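You operate a simulated robot arm through the tools that you are given. There is no shell and no other tool.

The job below is to be done with a simulated robot arm. You get a single attempt, and the scene is never put back.

TASK
Swap the bolt in the vice for the steel spacer and clamp it.
Fine: bolt on the side shelf; fingers out of the jaws. Set down upright: steel spacer.
Where things are to end (x, y in the base frame): black bolt within 0.06 m of [0.69, -0.7].
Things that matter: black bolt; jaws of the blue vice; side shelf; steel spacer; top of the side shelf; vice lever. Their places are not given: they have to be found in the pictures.

The check looks at the end state, three seconds after you hand in, the way a careful person would. Anything else that was tipped, shoved, dropped, spilled or broken makes it a failure.

THE ROBOT
A 7-joint arm with a fingered hand, fixed in place. Base frame: the origin is on the floor under the middle of its stand, x ahead of it, y to its left, z up; the work surface is at about z = 0.74. Units: m, rad, N and s.
With the tool pointing down near the work surface it reaches from about 0.2 to 0.86 m from the base axis. Its first joint turns from -1.204 to 3.002 rad. Payload 3.4 kg.
The TCP is the grasp point between the finger pads, 0.039 m short of the fingertips. In the tool frame z runs along the fingers and y along their closing line. The gripper opens to 0.18 m; its body begins 0.111 m behind the TCP. The gripper is a hand of 3 fingers: y runs from the thumb to the fingers, the wrist lies at [0, 0, -0.262] in the tool frame, and closing takes about 1.5 s.
Orientation is told as [roll, pitch, yaw] about the base's x, y, z axes, in that order, counted from this pose: with the fingers straight down and closing along the base's y, the tool's x points along the base's -x, its y along +y and its z along -z.

THE INTERFACE
- The arm moves only by the tool servo_tool. Its arguments are lists of equal length, an entry for each row: "delta_pos": the shift along the base's x, y, z in units of 300 mm (1.0 is 300 mm), a list of three; "turn": the turn, a rotation vector about the base's x, y, z in units of 45 degrees (1.0 is 45 degrees), a list of three; "gripper": the opening, from 0 (shut) to 1 (fully open). In form: {"delta_pos": [[tx, ty, tz], ...], "turn": [[ax, ay, az], ...], "gripper": [gripper, ...]}. A call has 1 to 20 rows; each row is the pose to reach, as a shift and turn from the pose commanded when the call began. A call with a number of a shift or a turn outside -1 to 1 is refused whole. Each row takes 0.2 s and may step no farther than 0.05 m and 0.15 rad from the row before; otherwise, or with a gripper value out of range, the whole call is refused. A pose out of reach is approached as far as the arm can. The call stops where the force on the tool passes 40 N (or 10 N more than at its start, if that is more) or the arm is blocked; 0.2 s more then pass. The fingers move at their own pace (about 0.072 m/s each) and stop on an object; they squeeze with about 30 N. The grip force told is the motor's: it shows also when the fingers shut on nothing. Time passes only in rows, and 0.2 s behind the last, so rows that repeat a pose let the fingers close. The reply holds the time, the measured pose of the TCP, the force on the tool along the base axes, the opening and the grip force, in the units named above and with some noise, with the torque about the TCP (base axes, N m) and any sound that the robot's microphone picked up, and new pictures: "show" is both (left out), scene, wrist or none.
- Cameras (640 x 400 px; columns grow to the right, rows downward): "scene" is fixed at [0.4003, -0.6502, 1.3643]; the picture's right is [1.00, -0.10, 0.00], its down [-0.08, -0.80, -0.60] and it looks along [0.06, 0.59, -0.80] (base axes); focal length 214 px, centre (320, 200). "wrist" rides on the gripper at [0.063, -0.036, -0.128] in the tool frame; the picture's right is [0.50, 0.87, 0.00], its down [-0.75, 0.43, -0.49] and it looks along [-0.43, 0.25, 0.87] (tool axes); focal length 226 px, centre (320, 200).
- slide_trunk(by): moves the trunk up (or, below 0, down) by that many m; the arm rides with it, the base frame stays. It gives what a move gives, with no picture.
- grasp_type(shape): the hand has 3 fingers and takes this shape, open, in about a second: jaw (thumb against the fingers, like two jaws); tri (thumb and two fingers); tip (a fingertip pinch); poke (one finger out to press); point (the index stretched); flat (the hand flat); cup (the hand cupped); fist (a fist). The gripper value then closes the fingers along that shape, each until it touches; the sizes above hold for jaw. It gives what a move gives, with no picture.
- locate(camera, pixels): for up to 12 pixels [column, row] of the newest picture of that camera ("zoom" is the newest enlarged one), the place [x, y, z] in the base frame of the surface seen there, good to about 0.002 m. It takes no simulated time.
- zoom(camera, box): a new picture of the part [left, top, right, bottom] of that camera's present view, enlarged. It takes no simulated time.
- hand_in(): hands the job in; it is judged then, once.

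Unless the task says otherwise, let go and move clear before handing in.

The tools are called after "Request:" by a JSON object that holds its "api" and its "payload". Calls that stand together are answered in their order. servo_tool: Moves the arm, as the interface text tells. Its arguments: {"type":"object","properties":{"delta_pos":{"type":"array"},"turn":{"type":"array"},"gripper":{"type":"array"},"show":{"type":"string","enum":["both","scene","wrist","none"]}},"required":["delta_pos","turn","gripper"]} The other tools are called the same way: slide_trunk (by) moves the trunk up or down; grasp_type (shape) gives the hand a shape; locate (camera, pixels) gives the place of the surface under pixels of a picture; zoom (camera, box) takes an enlarged picture of a part of a camera's view; hand_in () hands the job in.

At the start:

```text
clock: 0.0
position: [0.322, -0.4147, 1.1587]
tcp_rot: [0.003, 0.002, -0.001]
force: [0.2, -0.1, 0.3]
ft_torque: [-0.01, 0.0, -0.02]
gripper_width: 0.1799
finger_force: 0.1
shape: jaw
trunk travel left (down, up): [-0.079, 0.463]
```

scene: 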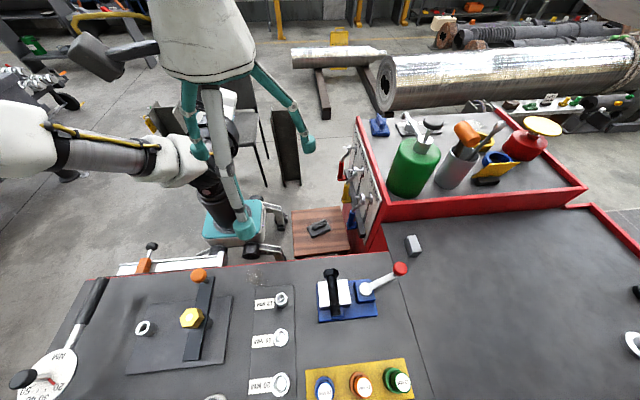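
wrist: 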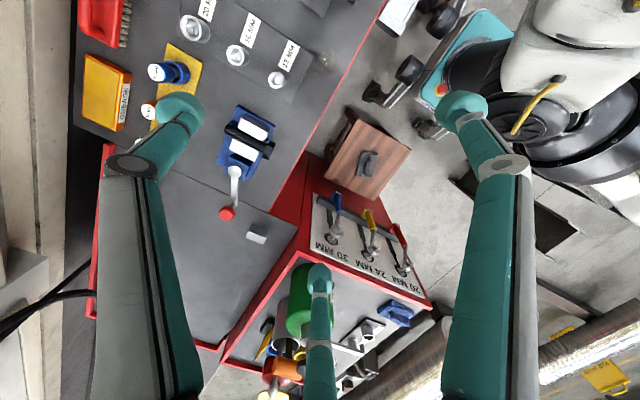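

The scene picture shows the blue vice near (345,295) with a black bolt between its jaws, a red-tipped lever at (400,268), a grey block at (413,245) and a wooden shelf at (320,230). I'll enlarge these areas and locate the main points first.

Request:
{"api": "zoom", "payload": {"camera": "scene", "box": [290, 200, 450, 330]}}

Request:
{"api": "locate", "payload": {"camera": "scene", "pixels": [[332, 275], [332, 305], [322, 295], [345, 292], [400, 268], [366, 290], [413, 245], [320, 228], [300, 245], [335, 215], [281, 299], [143, 328]]}}

Request:
{"api": "zoom", "payload": {"camera": "wrist", "box": [180, 80, 440, 280]}}

Request:
{"api": "zoom", "payload": {"camera": "scene", "box": [0, 230, 320, 400]}}

```text
3.08 times, centred on (370, 265) of scene
```

zoom: 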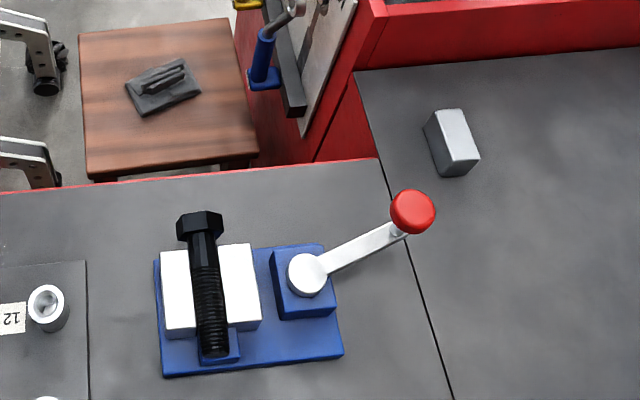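

```text
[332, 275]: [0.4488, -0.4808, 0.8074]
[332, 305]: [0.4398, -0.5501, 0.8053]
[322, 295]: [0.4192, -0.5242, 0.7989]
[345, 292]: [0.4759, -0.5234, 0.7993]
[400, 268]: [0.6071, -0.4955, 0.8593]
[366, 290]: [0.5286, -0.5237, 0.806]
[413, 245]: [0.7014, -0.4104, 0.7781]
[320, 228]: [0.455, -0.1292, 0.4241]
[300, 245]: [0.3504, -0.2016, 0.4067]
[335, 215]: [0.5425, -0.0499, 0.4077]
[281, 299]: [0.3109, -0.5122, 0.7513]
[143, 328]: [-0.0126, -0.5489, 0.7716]
```

```text
2.00 times, centred on (310, 180) of wrist
```

zoom: 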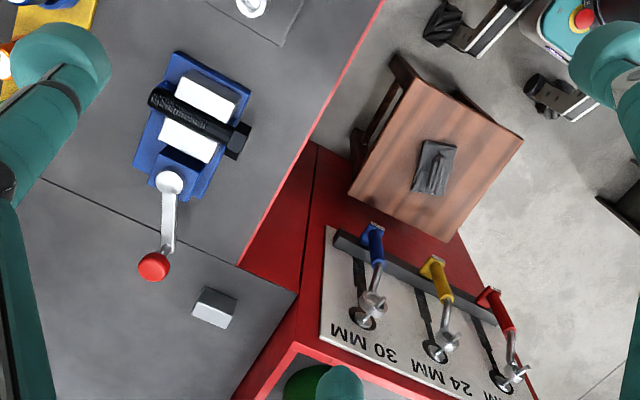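

```text
2.00 times, centred on (160, 315) of scene
```

zoom: 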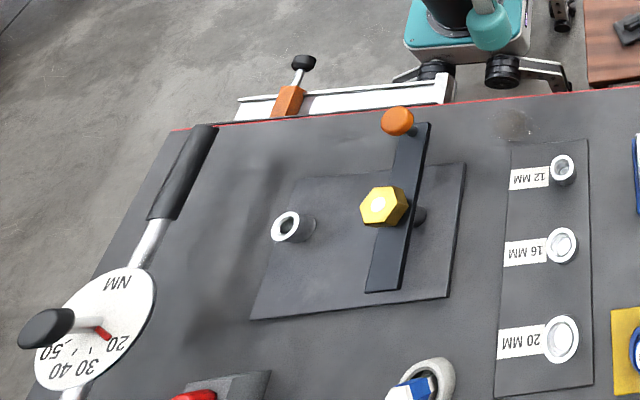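

The bolt lies along y between two white jaws (about x 0.419 and 0.476, top z about 0.807), and the grey block sits at (0.70, -0.41). The target (0.69, -0.70) should fall near scene pixel (450,372), so I'll measure that surface, the block and the bolt in more detail.

Request:
{"api": "locate", "payload": {"camera": "scene", "pixels": [[450, 372], [450, 340], [400, 330], [390, 340], [500, 300], [440, 390], [600, 250], [380, 320], [300, 320], [415, 290], [520, 380], [560, 230]]}}

Request:
{"api": "zoom", "payload": {"camera": "scene", "box": [380, 220, 460, 270]}}

Request:
{"api": "zoom", "payload": {"camera": "scene", "box": [300, 255, 420, 330]}}

Request:
{"api": "zoom", "payload": {"camera": "scene", "box": [360, 240, 640, 400]}}

```text
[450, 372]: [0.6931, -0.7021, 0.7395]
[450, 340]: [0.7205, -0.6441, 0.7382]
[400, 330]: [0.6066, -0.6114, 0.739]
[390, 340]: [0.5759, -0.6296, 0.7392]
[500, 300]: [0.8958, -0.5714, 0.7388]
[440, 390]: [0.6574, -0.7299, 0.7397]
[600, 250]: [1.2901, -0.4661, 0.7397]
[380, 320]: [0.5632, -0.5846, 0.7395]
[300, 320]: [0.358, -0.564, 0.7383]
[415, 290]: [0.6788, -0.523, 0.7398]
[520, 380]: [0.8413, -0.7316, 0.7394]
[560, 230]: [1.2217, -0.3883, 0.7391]
```

```text
8.00 times, centred on (420, 245) of scene
```

zoom: 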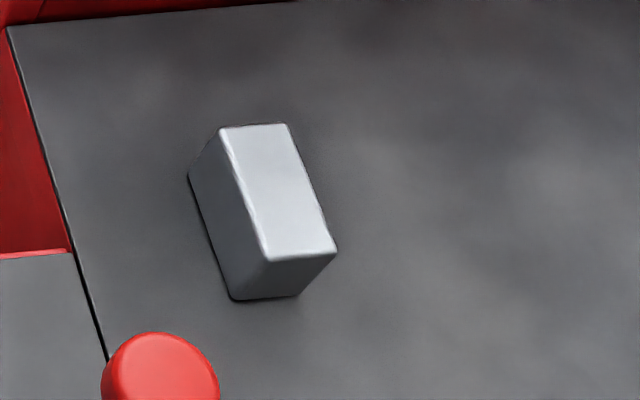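

```text
5.33 times, centred on (360, 292) of scene
```

zoom: 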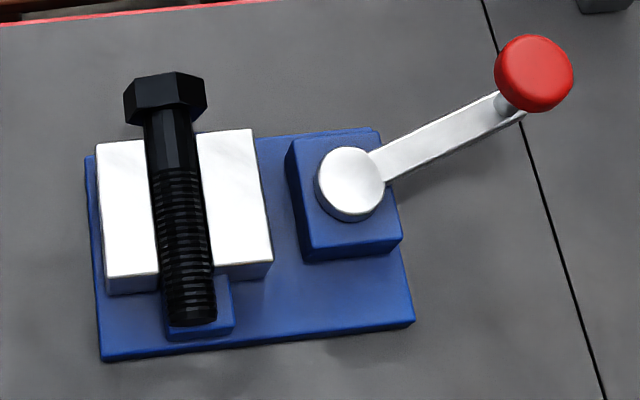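

```text
2.29 times, centred on (500, 320) of scene
```

zoom: 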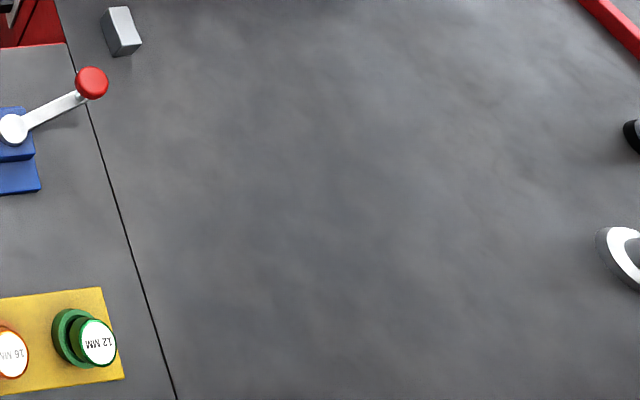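

The right-hand panel (z about 0.739) holds both the target spot and the spacer block. Next I'll measure the spacer's corners from a fresh enlargement.

Request:
{"api": "zoom", "payload": {"camera": "scene", "box": [390, 225, 438, 265]}}

```text
10.00 times, centred on (414, 245) of scene
```

zoom: 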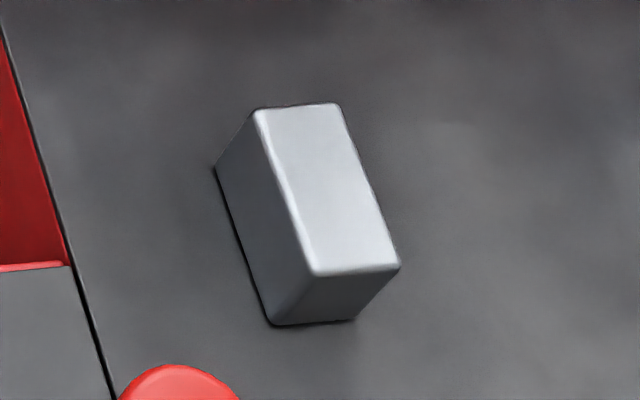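

Request:
{"api": "locate", "payload": {"camera": "zoom", "pixels": [[258, 115], [336, 108], [395, 264], [316, 270], [325, 190], [272, 318], [352, 316], [218, 170], [290, 190], [340, 295], [240, 170], [500, 200]]}}

Request:
{"api": "zoom", "payload": {"camera": "scene", "box": [312, 262, 360, 322]}}

```text
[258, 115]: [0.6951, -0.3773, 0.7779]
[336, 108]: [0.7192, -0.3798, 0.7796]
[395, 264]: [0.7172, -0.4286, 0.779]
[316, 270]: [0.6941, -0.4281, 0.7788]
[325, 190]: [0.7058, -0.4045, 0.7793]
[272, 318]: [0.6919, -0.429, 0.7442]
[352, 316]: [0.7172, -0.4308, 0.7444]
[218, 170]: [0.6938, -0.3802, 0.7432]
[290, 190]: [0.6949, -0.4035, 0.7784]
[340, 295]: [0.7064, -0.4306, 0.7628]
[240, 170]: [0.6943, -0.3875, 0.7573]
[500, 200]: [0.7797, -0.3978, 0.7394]
```

```text
6.67 times, centred on (336, 292) of scene
```

zoom: 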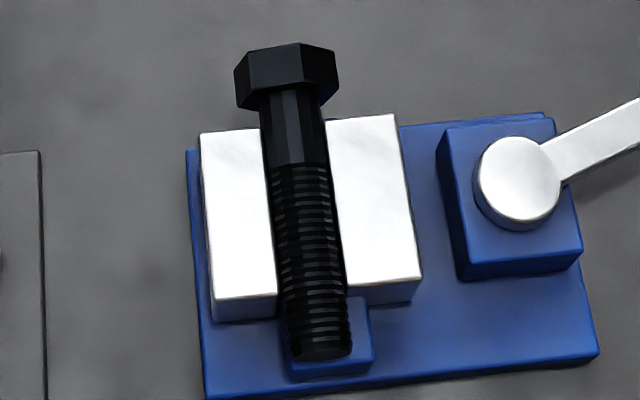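

The spacer measures about 25 mm (x) by 52 mm (y) by 40 mm (z), axis-aligned and centred at (0.706, -0.404). Next I'll measure the bolt, jaws, and lever in the current zoom.

Request:
{"api": "locate", "payload": {"camera": "zoom", "pixels": [[285, 50], [285, 75], [245, 90], [330, 85], [290, 120], [300, 200], [320, 300], [318, 355], [225, 140], [262, 140], [220, 290], [268, 290]]}}

Request:
{"api": "locate", "payload": {"camera": "zoom", "pixels": [[335, 125], [390, 122], [352, 280], [412, 272], [240, 310], [390, 295], [330, 372], [200, 200], [210, 385], [590, 345], [520, 180], [560, 160]]}}

```text
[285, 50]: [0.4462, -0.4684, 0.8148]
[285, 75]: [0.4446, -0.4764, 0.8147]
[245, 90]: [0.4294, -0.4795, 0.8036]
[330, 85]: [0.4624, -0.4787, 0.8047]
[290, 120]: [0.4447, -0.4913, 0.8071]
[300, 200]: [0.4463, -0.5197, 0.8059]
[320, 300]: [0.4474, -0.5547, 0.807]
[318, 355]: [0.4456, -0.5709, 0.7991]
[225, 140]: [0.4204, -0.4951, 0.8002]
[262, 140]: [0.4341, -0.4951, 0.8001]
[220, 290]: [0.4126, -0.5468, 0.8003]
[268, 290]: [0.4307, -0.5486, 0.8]
```

```text
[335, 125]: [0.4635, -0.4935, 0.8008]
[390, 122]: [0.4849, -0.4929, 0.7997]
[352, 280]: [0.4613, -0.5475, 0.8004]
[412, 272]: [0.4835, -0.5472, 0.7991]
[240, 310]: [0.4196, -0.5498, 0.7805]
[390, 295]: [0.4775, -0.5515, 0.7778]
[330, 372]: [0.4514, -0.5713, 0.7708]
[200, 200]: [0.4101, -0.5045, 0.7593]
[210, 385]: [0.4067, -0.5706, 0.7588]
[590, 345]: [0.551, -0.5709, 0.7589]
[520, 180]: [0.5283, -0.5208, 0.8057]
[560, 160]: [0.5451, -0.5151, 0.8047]
```

The bolt axis runs along y at x≈0.446. The head is at y≈-0.468 to -0.480, the tip at y≈-0.571, and the jaw tops are at z≈0.80. I need a closer look at the pad under the bolt and the lever, so I'll move the hand above the vice, staying high.

Request:
{"api": "servo_tool", "payload": {"delta_pos": [[0.032, -0.08, -0.1], [0.064, -0.16, -0.2], [0.096, -0.24, -0.3], [0.128, -0.32, -0.4], [0.16, -0.4, -0.5], [0.193, -0.48, -0.6], [0.193, -0.48, -0.6]], "turn": [[0, 0, 0], [0, 0, 0], [0, 0, 0], [0, 0, 0], [0, 0, 0], [0, 0, 0], [0, 0, 0]], "gripper": [1, 1, 1, 1, 1, 1, 1]}}

```text
clock: 1.6
position: [0.3774, -0.5512, 0.9835]
tcp_rot: [-0.002, -0.002, -0.001]
force: [-0.3, -1.4, 0.2]
ft_torque: [0.01, 0.03, 0.0]
gripper_width: 0.18
finger_force: 0.0
shape: jaw
trunk travel left (down, up): [-0.079, 0.463]
```

scene: 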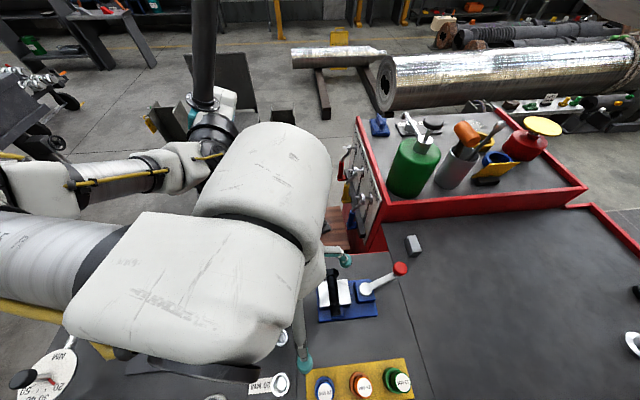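
wrist: 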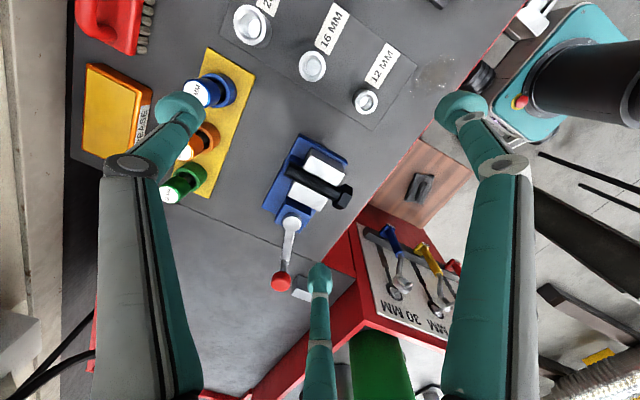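

The hand is now over the vice and the wrist picture shows the vice at (305,180) with the fingertips at (180,110), (460,110) and (320,270). I'll locate the fingertips to learn the hand's geometry, and enlarge the vice.

Request:
{"api": "locate", "payload": {"camera": "wrist", "pixels": [[180, 108], [460, 108], [320, 275], [130, 165], [500, 165], [320, 310], [320, 345], [200, 115], [445, 110], [320, 290], [170, 300], [470, 300]]}}

Request:
{"api": "zoom", "payload": {"camera": "wrist", "box": [240, 115, 380, 300]}}

Request:
{"api": "zoom", "payload": {"camera": "wrist", "box": [255, 125, 365, 225]}}

```text
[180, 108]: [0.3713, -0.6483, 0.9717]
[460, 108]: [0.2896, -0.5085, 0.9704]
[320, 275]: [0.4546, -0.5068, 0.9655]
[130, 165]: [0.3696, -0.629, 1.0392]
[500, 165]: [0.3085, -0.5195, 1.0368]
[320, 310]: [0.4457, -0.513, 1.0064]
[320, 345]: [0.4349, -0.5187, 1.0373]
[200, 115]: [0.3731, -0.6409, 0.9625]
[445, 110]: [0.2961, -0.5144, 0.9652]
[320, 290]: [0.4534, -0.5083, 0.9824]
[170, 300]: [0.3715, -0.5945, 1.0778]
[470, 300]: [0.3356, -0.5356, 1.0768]
```

```text
2.16 times, centred on (310, 208) of wrist
```

zoom: 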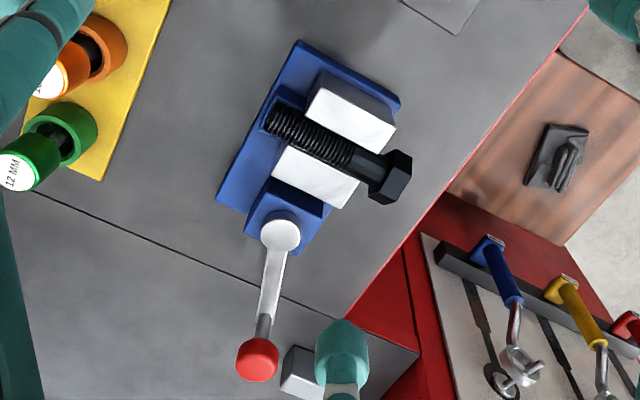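

```text
4.00 times, centred on (310, 175) of wrist
```

zoom: 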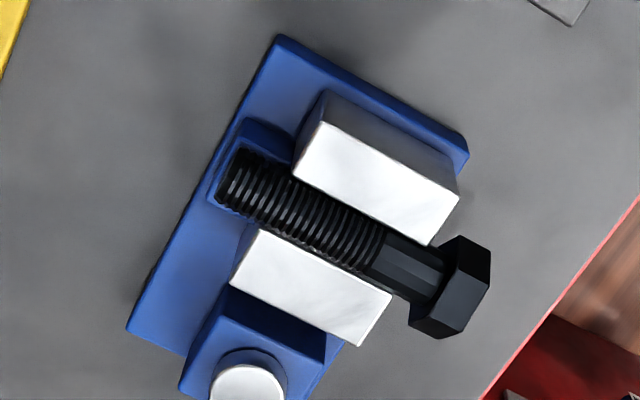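

The three fingertips sit about 120° apart when fully open, with the thumb at -y. I'll measure the pad and jaws in the newest enlargement, then half-close the hand here to see how the fingers converge.

Request:
{"api": "locate", "payload": {"camera": "zoom", "pixels": [[265, 135], [212, 195], [235, 150], [222, 215], [250, 125], [300, 140], [325, 130], [450, 200], [430, 240], [260, 235], [385, 295], [355, 340]]}}

Request:
{"api": "servo_tool", "payload": {"delta_pos": [[0, 0, 0], [0, 0, 0], [0, 0, 0], [0, 0, 0], [0, 0, 0], [0, 0, 0]], "turn": [[0, 0, 0], [0, 0, 0], [0, 0, 0], [0, 0, 0], [0, 0, 0], [0, 0, 0]], "gripper": [0.5, 0.5, 0.5, 0.5, 0.5, 0.5], "show": "wrist"}}

```text
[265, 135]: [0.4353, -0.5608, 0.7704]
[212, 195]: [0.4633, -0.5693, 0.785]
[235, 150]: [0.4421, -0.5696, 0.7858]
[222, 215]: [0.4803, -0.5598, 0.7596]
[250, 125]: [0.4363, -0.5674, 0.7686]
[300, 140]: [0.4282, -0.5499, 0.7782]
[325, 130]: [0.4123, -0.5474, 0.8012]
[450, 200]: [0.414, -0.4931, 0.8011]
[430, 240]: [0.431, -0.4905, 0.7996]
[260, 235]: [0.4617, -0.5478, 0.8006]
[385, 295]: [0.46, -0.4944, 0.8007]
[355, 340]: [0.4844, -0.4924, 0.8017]
```

```text
clock: 3.0
position: [0.3785, -0.5526, 0.9821]
tcp_rot: [-0.004, -0.001, 0.0]
force: [0.4, -0.2, -0.7]
ft_torque: [-0.04, -0.02, -0.03]
gripper_width: 0.0907
finger_force: 0.1
shape: jaw
trunk travel left (down, up): [-0.079, 0.463]
```

wrist: 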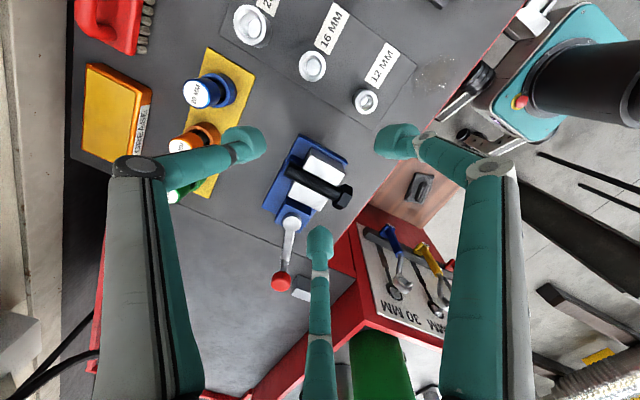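

Jaw inner edges are near x 0.431 and 0.461 and the pad top under the bolt is at z≈0.786. At half opening the fingertips have moved inward to (245,143), (395,140) and (320,240); I'll locate them.

Request:
{"api": "locate", "payload": {"camera": "wrist", "pixels": [[250, 140], [265, 142], [240, 155], [388, 140], [378, 142], [400, 150], [320, 235], [320, 228], [320, 260], [155, 165], [480, 160], [318, 350]]}}

Request:
{"api": "servo_tool", "payload": {"delta_pos": [[0, 0, 0], [0, 0, 0], [0, 0, 0], [0, 0, 0], [0, 0, 0], [0, 0, 0]], "turn": [[0, 0, 0], [0, 0, 0], [0, 0, 0], [0, 0, 0], [0, 0, 0], [0, 0, 0]], "gripper": [0.15, 0.15, 0.15, 0.15, 0.15, 0.15], "show": "wrist"}}

```text
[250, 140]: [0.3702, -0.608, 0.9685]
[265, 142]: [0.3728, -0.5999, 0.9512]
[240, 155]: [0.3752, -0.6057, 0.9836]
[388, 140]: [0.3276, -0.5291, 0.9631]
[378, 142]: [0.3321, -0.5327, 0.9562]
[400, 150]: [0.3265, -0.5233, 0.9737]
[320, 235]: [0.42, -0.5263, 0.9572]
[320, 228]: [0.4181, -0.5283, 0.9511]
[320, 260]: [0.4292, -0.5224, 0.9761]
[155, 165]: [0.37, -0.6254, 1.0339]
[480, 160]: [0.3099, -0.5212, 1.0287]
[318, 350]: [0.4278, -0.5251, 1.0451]
```

```text
clock: 4.4
position: [0.3776, -0.5523, 0.9838]
tcp_rot: [-0.003, -0.003, 0.0]
force: [-0.1, 0.1, -0.7]
ft_torque: [-0.03, -0.03, -0.01]
gripper_width: 0.0277
finger_force: 0.1
shape: jaw
trunk travel left (down, up): [-0.079, 0.463]
```

wrist: 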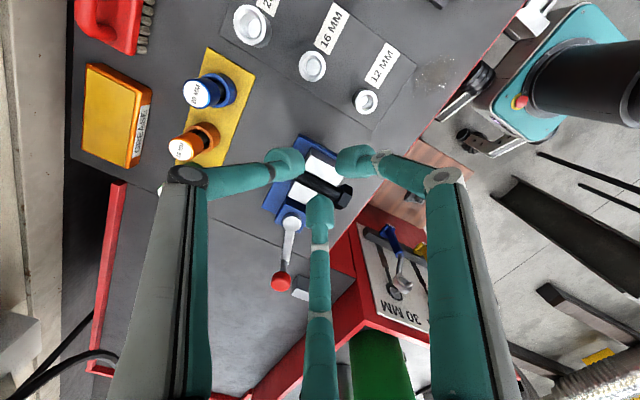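

At 0.15 opening the three fingertips still close radially toward the centre. I'll locate the tips at this opening and try the "jaw" and "tip" shapes to see whether they differ.

Request:
{"api": "locate", "payload": {"camera": "wrist", "pixels": [[290, 162], [303, 165], [352, 162], [338, 162], [320, 205], [320, 198], [190, 175], [440, 175], [318, 250], [318, 315], [230, 180], [400, 168]]}}

Request:
{"api": "grasp_type", "payload": {"shape": "tip"}}

Request:
{"api": "zoom", "payload": {"camera": "wrist", "box": [0, 0, 640, 400]}}

Request:
{"api": "grasp_type", "payload": {"shape": "jaw"}}

Request:
{"api": "zoom", "payload": {"camera": "wrist", "box": [0, 0, 640, 400]}}

```text
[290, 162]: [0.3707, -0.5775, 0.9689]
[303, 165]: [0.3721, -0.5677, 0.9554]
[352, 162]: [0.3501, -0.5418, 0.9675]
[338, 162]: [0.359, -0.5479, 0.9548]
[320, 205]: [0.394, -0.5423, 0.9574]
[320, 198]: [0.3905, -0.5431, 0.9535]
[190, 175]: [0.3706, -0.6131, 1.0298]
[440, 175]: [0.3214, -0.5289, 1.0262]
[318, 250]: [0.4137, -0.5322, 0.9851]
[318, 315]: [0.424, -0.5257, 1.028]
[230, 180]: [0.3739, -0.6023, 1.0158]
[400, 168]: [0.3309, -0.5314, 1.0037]
```

```text
clock: 5.3
position: [0.3779, -0.5534, 0.982]
tcp_rot: [-0.003, -0.002, -0.002]
force: [-0.1, 0.1, 0.5]
ft_torque: [0.02, 0.01, 0.02]
gripper_width: 0.1798
finger_force: 0.1
shape: tip
trunk travel left (down, up): [-0.079, 0.463]
```

```text
1.00 times, centred on (320, 200) of wrist (not enlarged: the box is as wide or as high as the picture)
```

zoom: 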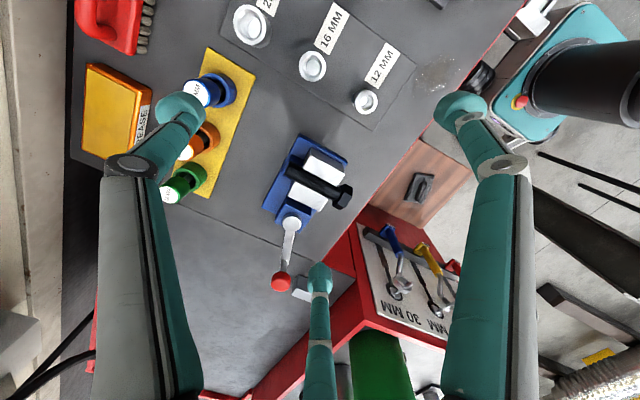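

```text
clock: 6.2
position: [0.3775, -0.552, 0.9831]
tcp_rot: [-0.004, -0.001, 0.001]
force: [-1.1, -0.6, 0.8]
ft_torque: [0.04, -0.04, -0.02]
gripper_width: 0.18
finger_force: 0.0
shape: jaw
trunk travel left (down, up): [-0.079, 0.463]
```

```text
1.00 times, centred on (320, 200) of wrist (not enlarged: the box is as wide or as high as the picture)
```

zoom: 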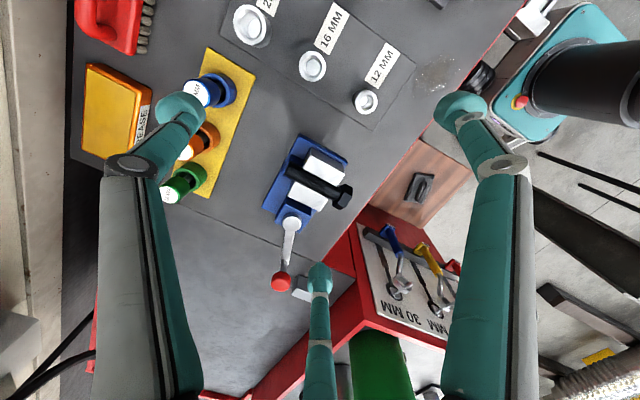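

All shapes look the same when open, with a fixed 120° three-finger layout. I'll check here in free space how "tip" and "tri" close, before choosing a grasp for the bolt.

Request:
{"api": "grasp_type", "payload": {"shape": "tip"}}

Request:
{"api": "servo_tool", "payload": {"delta_pos": [[0, 0, 0], [0, 0, 0], [0, 0, 0], [0, 0, 0], [0, 0, 0], [0, 0, 0]], "turn": [[0, 0, 0], [0, 0, 0], [0, 0, 0], [0, 0, 0], [0, 0, 0], [0, 0, 0]], "gripper": [0.2, 0.2, 0.2, 0.2, 0.2, 0.2], "show": "wrist"}}

Request:
{"api": "grasp_type", "payload": {"shape": "poke"}}

Request:
{"api": "servo_tool", "payload": {"delta_pos": [[0, 0, 0], [0, 0, 0], [0, 0, 0]], "turn": [[0, 0, 0], [0, 0, 0], [0, 0, 0]], "gripper": [0.5, 0.5, 0.5], "show": "wrist"}}

```text
clock: 7.1
position: [0.3774, -0.5513, 0.9835]
tcp_rot: [-0.003, -0.002, -0.001]
force: [0.2, -0.2, 0.0]
ft_torque: [0.0, -0.03, 0.0]
gripper_width: 0.1797
finger_force: 0.1
shape: tip
trunk travel left (down, up): [-0.079, 0.463]
```

```text
clock: 8.5
position: [0.3781, -0.5523, 0.9831]
tcp_rot: [-0.004, -0.002, -0.001]
force: [-0.1, -0.2, -0.8]
ft_torque: [-0.05, 0.0, -0.03]
gripper_width: 0.0364
finger_force: 0.0
shape: tip
trunk travel left (down, up): [-0.079, 0.463]
```

wrist: 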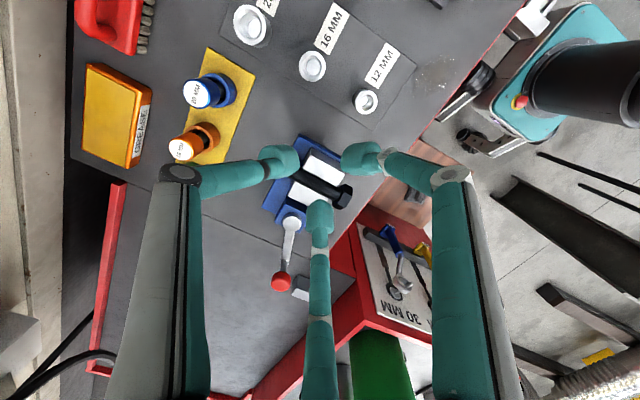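

```text
clock: 9.4
position: [0.3779, -0.5516, 0.9827]
tcp_rot: [-0.005, -0.003, 0.0]
force: [-0.6, -0.1, 0.2]
ft_torque: [0.0, 0.0, 0.03]
gripper_width: 0.0
finger_force: 0.1
shape: poke
trunk travel left (down, up): [-0.079, 0.463]
```

```text
clock: 10.2
position: [0.3772, -0.5503, 0.9841]
tcp_rot: [-0.004, -0.002, 0.0]
force: [0.1, -0.4, 1.2]
ft_torque: [0.0, -0.01, -0.02]
gripper_width: 0.0874
finger_force: 0.1
shape: jaw
trunk travel left (down, up): [-0.079, 0.463]
```

wrist: 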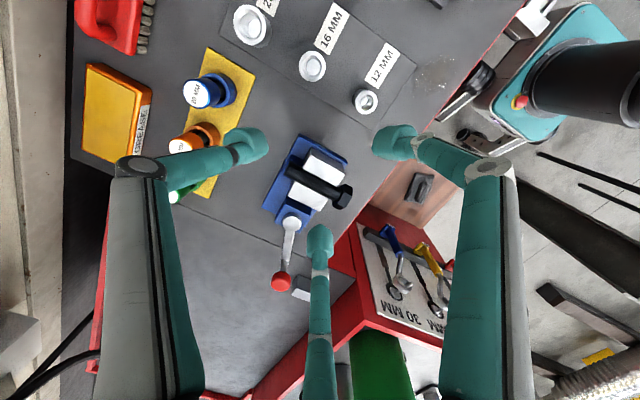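

The hand always closes radially, and "poke" just shuts it. Before planning the paths, I'll locate the red cabinet, table edge and nearby obstacles, and the lever knob, using pixels from the latest scene and wrist pictures.

Request:
{"api": "zoom", "payload": {"camera": "scene", "box": [340, 100, 600, 300]}}

Request:
{"api": "locate", "payload": {"camera": "scene", "pixels": [[386, 222], [386, 245], [470, 205], [580, 190], [358, 122], [470, 215], [420, 215], [410, 170], [375, 250], [590, 208], [350, 190], [440, 205]]}}

Request:
{"api": "zoom", "payload": {"camera": "scene", "box": [350, 250, 420, 310]}}

```text
2.00 times, centred on (470, 200) of scene
```

zoom: 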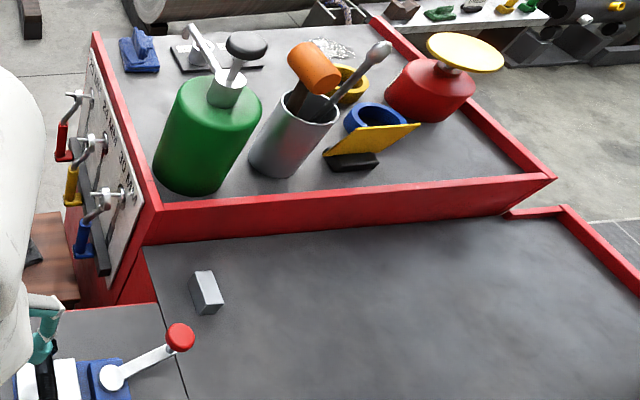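

```text
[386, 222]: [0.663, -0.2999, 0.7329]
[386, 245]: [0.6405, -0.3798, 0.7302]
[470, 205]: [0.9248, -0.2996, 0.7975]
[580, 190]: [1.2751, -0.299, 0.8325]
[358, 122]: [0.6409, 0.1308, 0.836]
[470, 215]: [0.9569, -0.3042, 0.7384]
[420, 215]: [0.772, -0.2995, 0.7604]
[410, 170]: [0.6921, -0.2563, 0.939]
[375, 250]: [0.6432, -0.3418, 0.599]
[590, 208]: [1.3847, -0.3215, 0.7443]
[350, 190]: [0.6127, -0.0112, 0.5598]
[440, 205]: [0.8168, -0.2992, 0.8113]
```

```text
6.67 times, centred on (385, 280) of scene
```

zoom: 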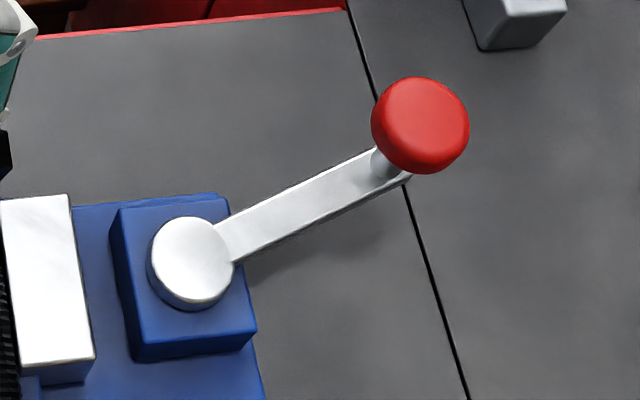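

The cabinet face is at y≈-0.299 with its top at z≈0.835. I'll keep the thumb on the -y side near the spacer. Next I'll measure the lever pivot and knob from the latest enlargement.

Request:
{"api": "locate", "payload": {"camera": "zoom", "pixels": [[420, 125], [420, 85], [378, 125], [464, 125], [420, 165], [190, 258], [155, 255], [230, 250], [190, 220], [385, 175], [330, 195], [440, 100]]}}

```text
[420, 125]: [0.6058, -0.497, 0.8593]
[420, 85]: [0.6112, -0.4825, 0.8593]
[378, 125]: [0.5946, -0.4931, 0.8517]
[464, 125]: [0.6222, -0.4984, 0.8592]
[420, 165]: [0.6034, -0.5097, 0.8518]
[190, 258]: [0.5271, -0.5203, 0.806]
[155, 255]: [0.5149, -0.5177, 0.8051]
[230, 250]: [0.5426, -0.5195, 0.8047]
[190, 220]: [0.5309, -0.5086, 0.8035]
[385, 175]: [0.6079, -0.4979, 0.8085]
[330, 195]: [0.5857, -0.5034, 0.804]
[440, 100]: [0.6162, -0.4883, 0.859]
```

The pivot is near (0.5285, -0.5215) and the red knob near (0.608, -0.497), with the knob top at z 0.859 and lever radius about 0.083. I'll move above the knob with the hand partly open.

Request:
{"api": "servo_tool", "payload": {"delta_pos": [[0.128, 0.03, 0], [0.256, 0.06, 0], [0.384, 0.09, 0], [0.512, 0.12, 0], [0.64, 0.15, -0.05], [0.768, 0.18, -0.1], [0.768, 0.18, -0.1], [0.768, 0.18, -0.1]], "turn": [[0, 0, 0], [0, 0, 0], [0, 0, 0], [0, 0, 0], [0, 0, 0], [0, 0, 0], [0, 0, 0], [0, 0, 0]], "gripper": [0.6, 0.6, 0.6, 0.6, 0.6, 0.6, 0.6, 0.6]}}

```text
clock: 12.0
position: [0.6087, -0.5009, 0.9507]
tcp_rot: [-0.002, 0.0, -0.002]
force: [0.8, 0.0, 0.4]
ft_torque: [0.0, -0.03, -0.01]
gripper_width: 0.1046
finger_force: 0.0
shape: jaw
trunk travel left (down, up): [-0.079, 0.463]
```

scene: 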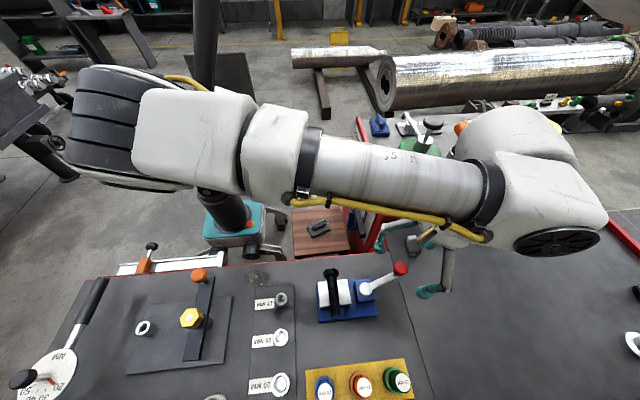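
wrist: 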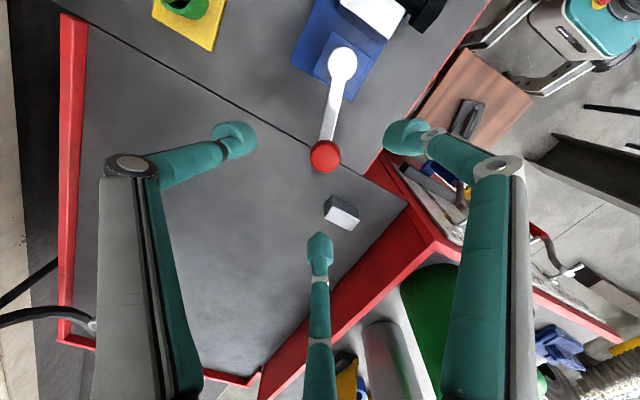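

The knob at wrist pixel (325,155) sits centred between the fingertips and the TCP reads (0.609, -0.501, 0.951). I'll lower to about z 0.872, with the fingertips around the knob and well above the lever arm.

Request:
{"api": "servo_tool", "payload": {"delta_pos": [[0, 0.013, -0.09], [0, 0.013, -0.18], [0, 0.013, -0.262], [0, 0.013, -0.262], [0, 0.013, -0.262]], "turn": [[0, 0, 0], [0, 0, 0], [0, 0, 0], [0, 0, 0], [0, 0, 0]], "gripper": [0.6, 0.6, 0.6, 0.6, 0.6]}}

```text
clock: 13.2
position: [0.6087, -0.4969, 0.8719]
tcp_rot: [-0.003, -0.002, -0.002]
force: [-0.3, 0.0, 0.0]
ft_torque: [-0.02, 0.02, -0.02]
gripper_width: 0.1045
finger_force: 0.1
shape: jaw
trunk travel left (down, up): [-0.079, 0.463]
```

scene: 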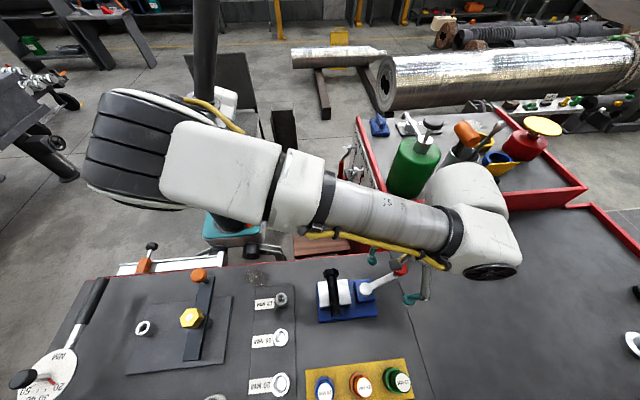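
wrist: 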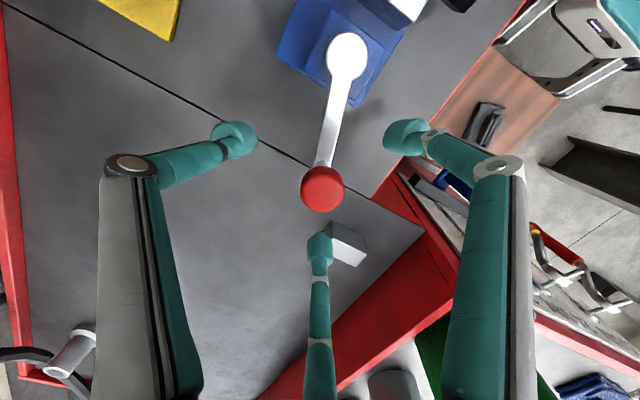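

The knob at (322,185) is centred among the fingertips and no contact force shows. I'll close gently on it.

Request:
{"api": "servo_tool", "payload": {"delta_pos": [[0, 0, 0], [0, 0, 0], [0, 0, 0], [0, 0, 0], [0, 0, 0]], "turn": [[0, 0, 0], [0, 0, 0], [0, 0, 0], [0, 0, 0], [0, 0, 0]], "gripper": [0.35, 0.2, 0.1, 0.1, 0.1]}}

```text
clock: 14.4
position: [0.6076, -0.4973, 0.8691]
tcp_rot: [-0.002, 0.004, -0.002]
force: [0.2, 0.3, -10.8]
ft_torque: [0.09, 0.03, 0.0]
gripper_width: 0.0151
finger_force: 29.9
shape: tri
trunk travel left (down, up): [-0.079, 0.463]
```

scene: 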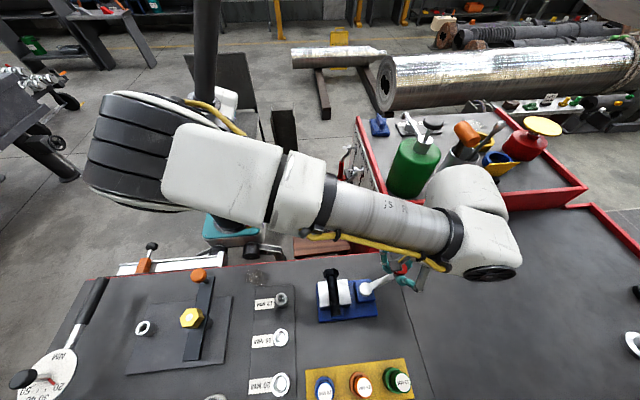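
wrist: 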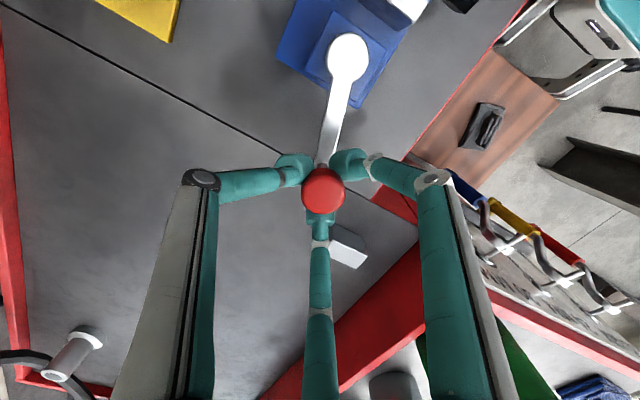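

The fingers closed under the red disc around its stem (width 0.015, grip 30 N) with a mild 11 N vertical load. I'll lower by 2 mm to ease that load and try swinging the lever about 10° counter-clockwise to feel which way it turns.

Request:
{"api": "servo_tool", "payload": {"delta_pos": [[0, 0, -0.007], [-0.008, 0.0227, -0.007], [-0.018, 0.0443, -0.007], [-0.018, 0.0443, -0.007]], "turn": [[0, 0, 0], [0, 0, 0], [0, 0, 0], [0, 0, 0]], "gripper": [0.1, 0.1, 0.1, 0.1]}}

```text
clock: 15.4
position: [0.6048, -0.4822, 0.8681]
tcp_rot: [-0.003, 0.001, -0.001]
force: [4.4, -2.8, -5.0]
ft_torque: [0.04, -0.07, 0.06]
gripper_width: 0.0145
finger_force: 30.0
shape: tri
trunk travel left (down, up): [-0.079, 0.463]
```

scene: 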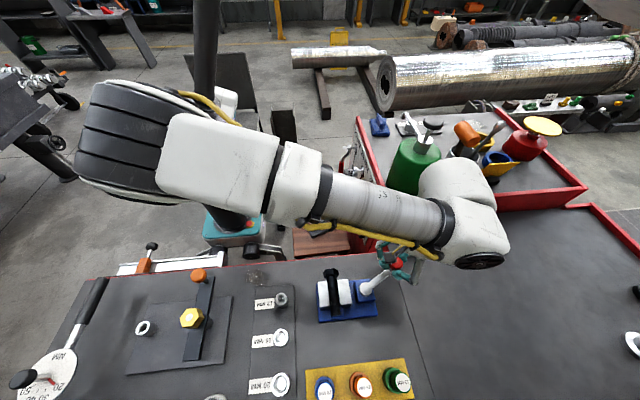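
wrist: 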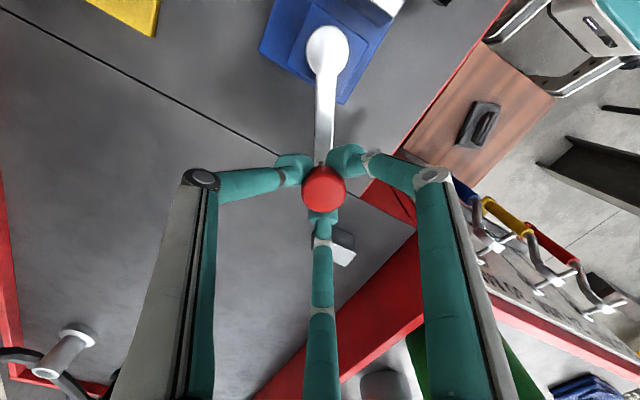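

The lever turned counter-clockwise with only about 4.5 N of resistance. I'll check the jaws in the scene picture before going further.

Request:
{"api": "zoom", "payload": {"camera": "scene", "box": [305, 255, 425, 330]}}

```text
5.33 times, centred on (365, 292) of scene
```

zoom: 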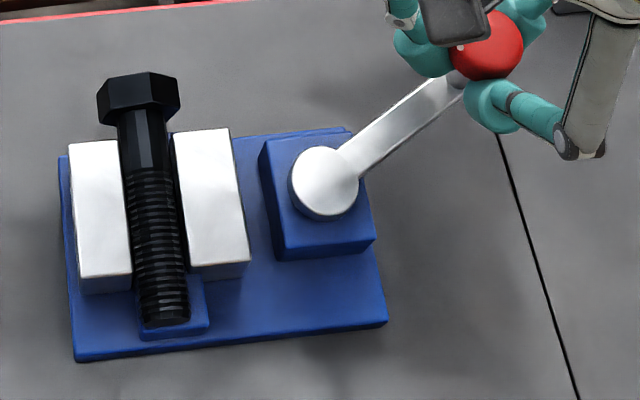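

The jaws look almost unchanged after 10°, so the jaw gap opens slowly if at all. I'll continue the swing counter-clockwise to about 57° and compare.

Request:
{"api": "servo_tool", "payload": {"delta_pos": [[-0.0125, 0.021, 0], [-0.0257, 0.0417, 0], [-0.041, 0.06, 0], [-0.0583, 0.0777, 0], [-0.077, 0.0935, 0], [-0.097, 0.1077, 0], [-0.097, 0.1077, 0]], "turn": [[0, 0, 0], [0, 0, 0], [0, 0, 0], [0, 0, 0], [0, 0, 0], [0, 0, 0], [0, 0, 0]], "gripper": [0.1, 0.1, 0.1, 0.1, 0.1, 0.1, 0.1]}}

Request:
{"api": "zoom", "payload": {"camera": "scene", "box": [305, 255, 425, 330]}}

```text
clock: 17.0
position: [0.5745, -0.4517, 0.8652]
tcp_rot: [-0.002, 0.004, -0.002]
force: [1.1, 2.1, -32.3]
ft_torque: [0.09, -0.32, -0.12]
gripper_width: 0.0085
finger_force: 30.0
shape: tri
trunk travel left (down, up): [-0.079, 0.463]
```

scene: 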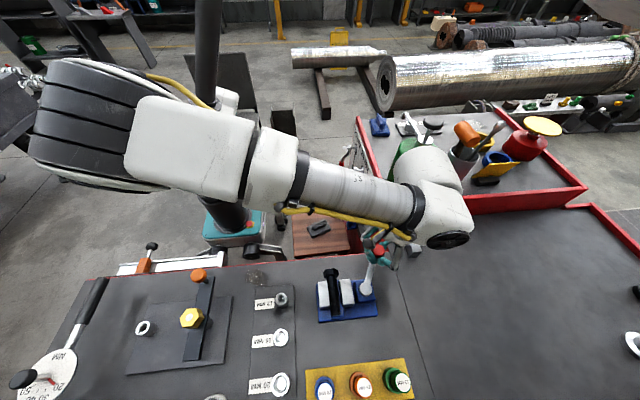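
wrist: 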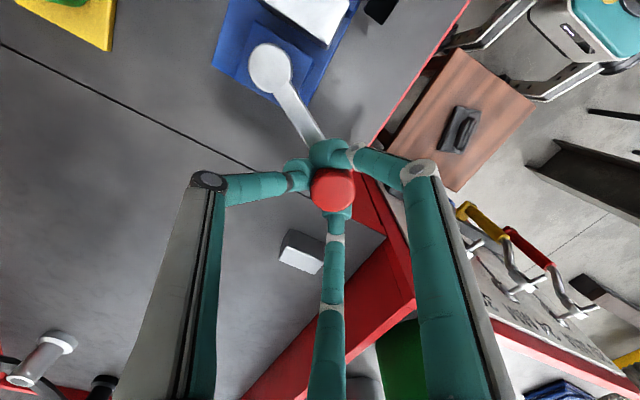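

```text
5.33 times, centred on (365, 292) of scene
```

zoom: 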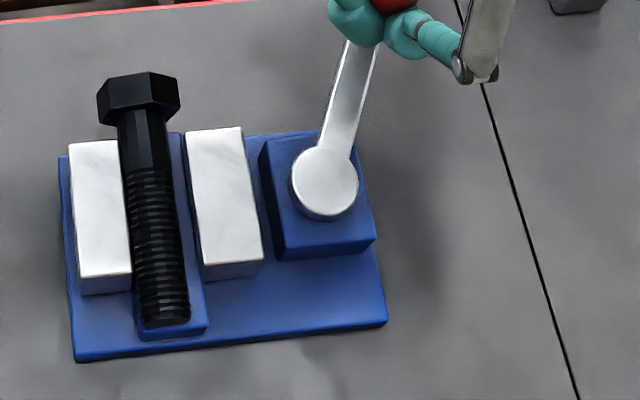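

Counter-clockwise opens it: the right jaw has moved about 6 mm and the pad now shows beside the bolt. The fingers pull up under the disc with 32 N, so I'll loosen to a cage around the stem and keep swinging toward 97°.

Request:
{"api": "servo_tool", "payload": {"delta_pos": [[0, 0, 0], [-0.021, 0.0125, 0], [-0.043, 0.023, 0], [-0.066, 0.031, 0], [-0.0893, 0.038, 0], [-0.1135, 0.042, 0], [-0.1377, 0.045, 0], [-0.162, 0.0445, 0], [-0.186, 0.0433, 0], [-0.186, 0.0433, 0]], "turn": [[0, 0, 0], [0, 0, 0], [0, 0, 0], [0, 0, 0], [0, 0, 0], [0, 0, 0], [0, 0, 0], [0, 0, 0], [0, 0, 0], [0, 0, 0]], "gripper": [0.12, 0.12, 0.12, 0.12, 0.12, 0.12, 0.12, 0.12, 0.12, 0.12]}}

Request:
{"api": "zoom", "payload": {"camera": "scene", "box": [305, 255, 425, 330]}}

```text
clock: 19.2
position: [0.5183, -0.4375, 0.8694]
tcp_rot: [-0.004, 0.0, -0.002]
force: [0.4, -0.7, 0.5]
ft_torque: [0.02, 0.03, 0.01]
gripper_width: 0.0207
finger_force: 0.0
shape: tri
trunk travel left (down, up): [-0.079, 0.463]
```

scene: 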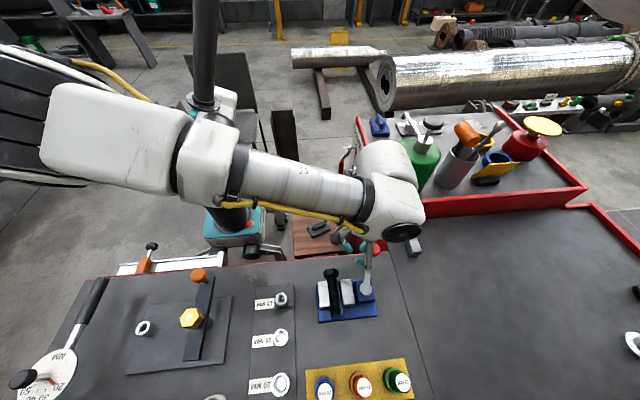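
wrist: 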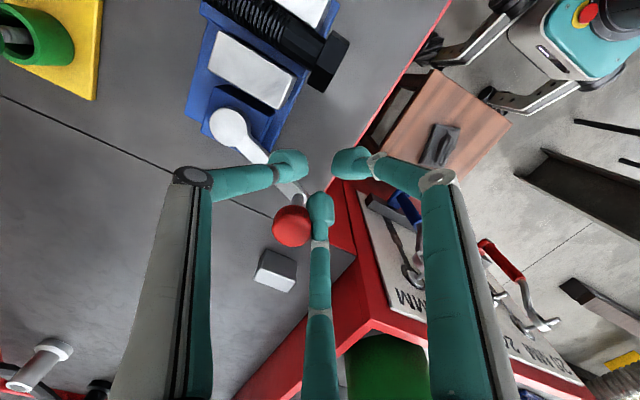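

```text
5.33 times, centred on (365, 292) of scene
```

zoom: 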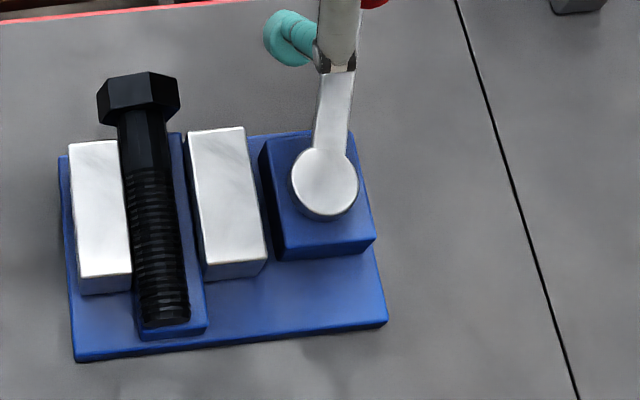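

The stem slipped out between two fingers; the knob is now at wrist pixel (292,226), outside the cage, with the lever at roughly 65–70°. I'll locate the knob and measure the jaw gap.

Request:
{"api": "locate", "payload": {"camera": "wrist", "pixels": [[292, 226], [278, 228], [305, 240], [300, 195], [228, 128], [275, 270], [240, 70], [320, 200]]}}

Request:
{"api": "locate", "payload": {"camera": "zoom", "pixels": [[192, 140], [240, 132], [205, 262], [262, 255], [125, 145], [128, 270], [185, 200], [325, 180], [195, 270], [180, 140]]}}

```text
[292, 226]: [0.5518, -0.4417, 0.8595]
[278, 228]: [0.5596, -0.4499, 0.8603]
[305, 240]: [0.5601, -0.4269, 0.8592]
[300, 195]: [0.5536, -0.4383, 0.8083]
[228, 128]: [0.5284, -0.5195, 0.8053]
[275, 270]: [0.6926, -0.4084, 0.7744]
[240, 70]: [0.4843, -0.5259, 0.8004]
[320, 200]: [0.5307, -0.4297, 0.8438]
```

```text
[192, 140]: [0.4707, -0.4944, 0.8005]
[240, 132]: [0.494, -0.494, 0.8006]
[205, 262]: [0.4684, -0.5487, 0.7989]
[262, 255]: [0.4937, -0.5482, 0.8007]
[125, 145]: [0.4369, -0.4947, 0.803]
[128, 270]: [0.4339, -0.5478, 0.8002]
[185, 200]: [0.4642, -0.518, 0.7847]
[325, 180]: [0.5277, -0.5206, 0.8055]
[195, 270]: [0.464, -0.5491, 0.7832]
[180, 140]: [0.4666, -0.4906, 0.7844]
```

The knob is at about (0.5535, -0.4395), so the lever sits at ≈73°, and the jaw gap is now about 35 mm (x 0.434 to 0.4695), enough for the 25 mm spacer. I'll rise straight up clear of the knob, then look at the bolt closely.

Request:
{"api": "servo_tool", "payload": {"delta_pos": [[0, 0, 0.1], [0, 0, 0.2], [0, 0, 0.3], [-0.06, -0.1, 0.4], [-0.15, -0.2, 0.4], [-0.24, -0.3, 0.4], [-0.3, -0.42, 0.4], [-0.3, -0.42, 0.4]], "turn": [[0, 0, 0], [0, 0, 0], [0, 0, 0], [0, 0, 0], [0, 0, 0], [0, 0, 0], [0, 0, 0], [0, 0, 0]], "gripper": [0.12, 0.12, 0.12, 0.5, 1, 1, 1, 1]}}

Request:
{"api": "zoom", "payload": {"camera": "wrist", "box": [240, 100, 400, 260]}}

```text
clock: 21.0
position: [0.4258, -0.5621, 0.9888]
tcp_rot: [-0.003, 0.0, 0.002]
force: [0.5, -0.7, 0.4]
ft_torque: [-0.02, 0.0, 0.02]
gripper_width: 0.1743
finger_force: 0.1
shape: jaw
trunk travel left (down, up): [-0.079, 0.463]
```

scene: 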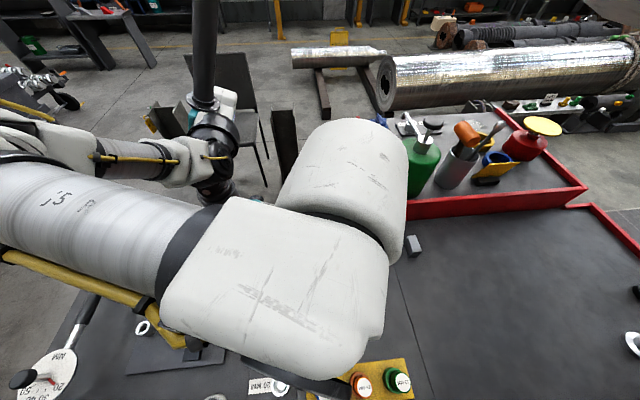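
wrist: 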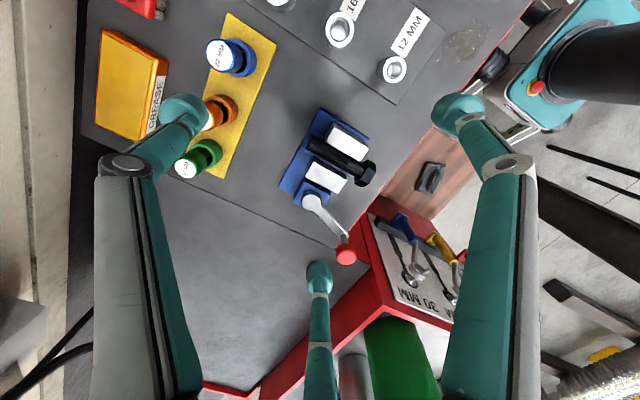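

```text
2.50 times, centred on (320, 180) of wrist
```

zoom: 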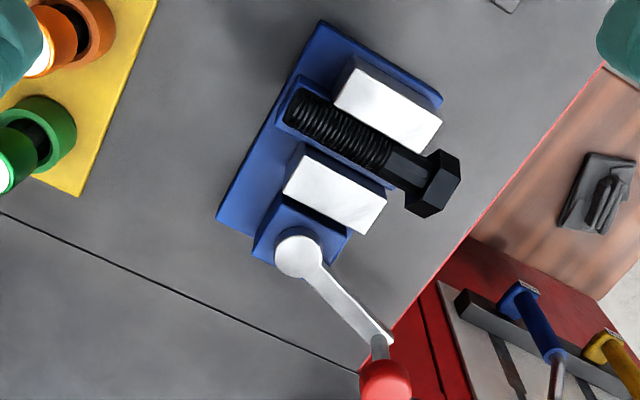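

The vice is clearly open and the bolt is still lying on the pad. I'll enlarge the bolt for precise end and head dimensions.

Request:
{"api": "zoom", "payload": {"camera": "wrist", "box": [300, 125, 385, 200]}}

```text
5.33 times, centred on (342, 162) of wrist
```

zoom: 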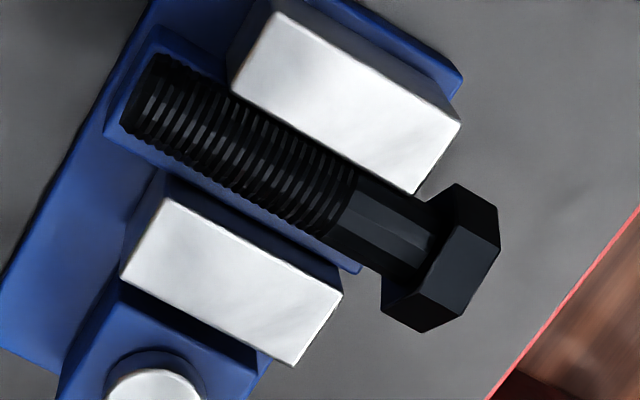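

Request:
{"api": "locate", "payload": {"camera": "zoom", "pixels": [[455, 190], [495, 215], [495, 245], [462, 305], [425, 325], [390, 300], [440, 270], [480, 250], [430, 200], [130, 115], [155, 65], [355, 270]]}}

Request:
{"api": "locate", "payload": {"camera": "zoom", "pixels": [[445, 215], [410, 290], [475, 225], [445, 295], [345, 215], [270, 190], [190, 100], [120, 125], [210, 185], [330, 255], [150, 90], [425, 245]]}}

```text
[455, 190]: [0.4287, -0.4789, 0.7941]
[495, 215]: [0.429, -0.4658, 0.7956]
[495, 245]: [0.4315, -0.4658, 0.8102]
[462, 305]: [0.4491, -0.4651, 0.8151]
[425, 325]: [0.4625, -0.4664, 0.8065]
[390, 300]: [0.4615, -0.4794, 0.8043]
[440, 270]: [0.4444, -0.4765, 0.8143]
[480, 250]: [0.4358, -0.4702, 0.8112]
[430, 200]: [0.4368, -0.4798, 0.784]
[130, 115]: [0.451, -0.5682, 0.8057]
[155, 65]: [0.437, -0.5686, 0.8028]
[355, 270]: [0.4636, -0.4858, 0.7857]
```

```text
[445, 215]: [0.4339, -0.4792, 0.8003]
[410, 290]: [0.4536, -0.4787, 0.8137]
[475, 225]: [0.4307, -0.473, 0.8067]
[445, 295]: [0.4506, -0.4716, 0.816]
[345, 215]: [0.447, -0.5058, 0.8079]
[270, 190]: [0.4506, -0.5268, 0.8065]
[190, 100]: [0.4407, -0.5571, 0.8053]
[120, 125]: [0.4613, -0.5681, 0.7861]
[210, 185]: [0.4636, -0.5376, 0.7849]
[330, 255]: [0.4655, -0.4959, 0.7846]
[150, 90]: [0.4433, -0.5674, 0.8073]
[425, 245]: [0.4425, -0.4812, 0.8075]
```

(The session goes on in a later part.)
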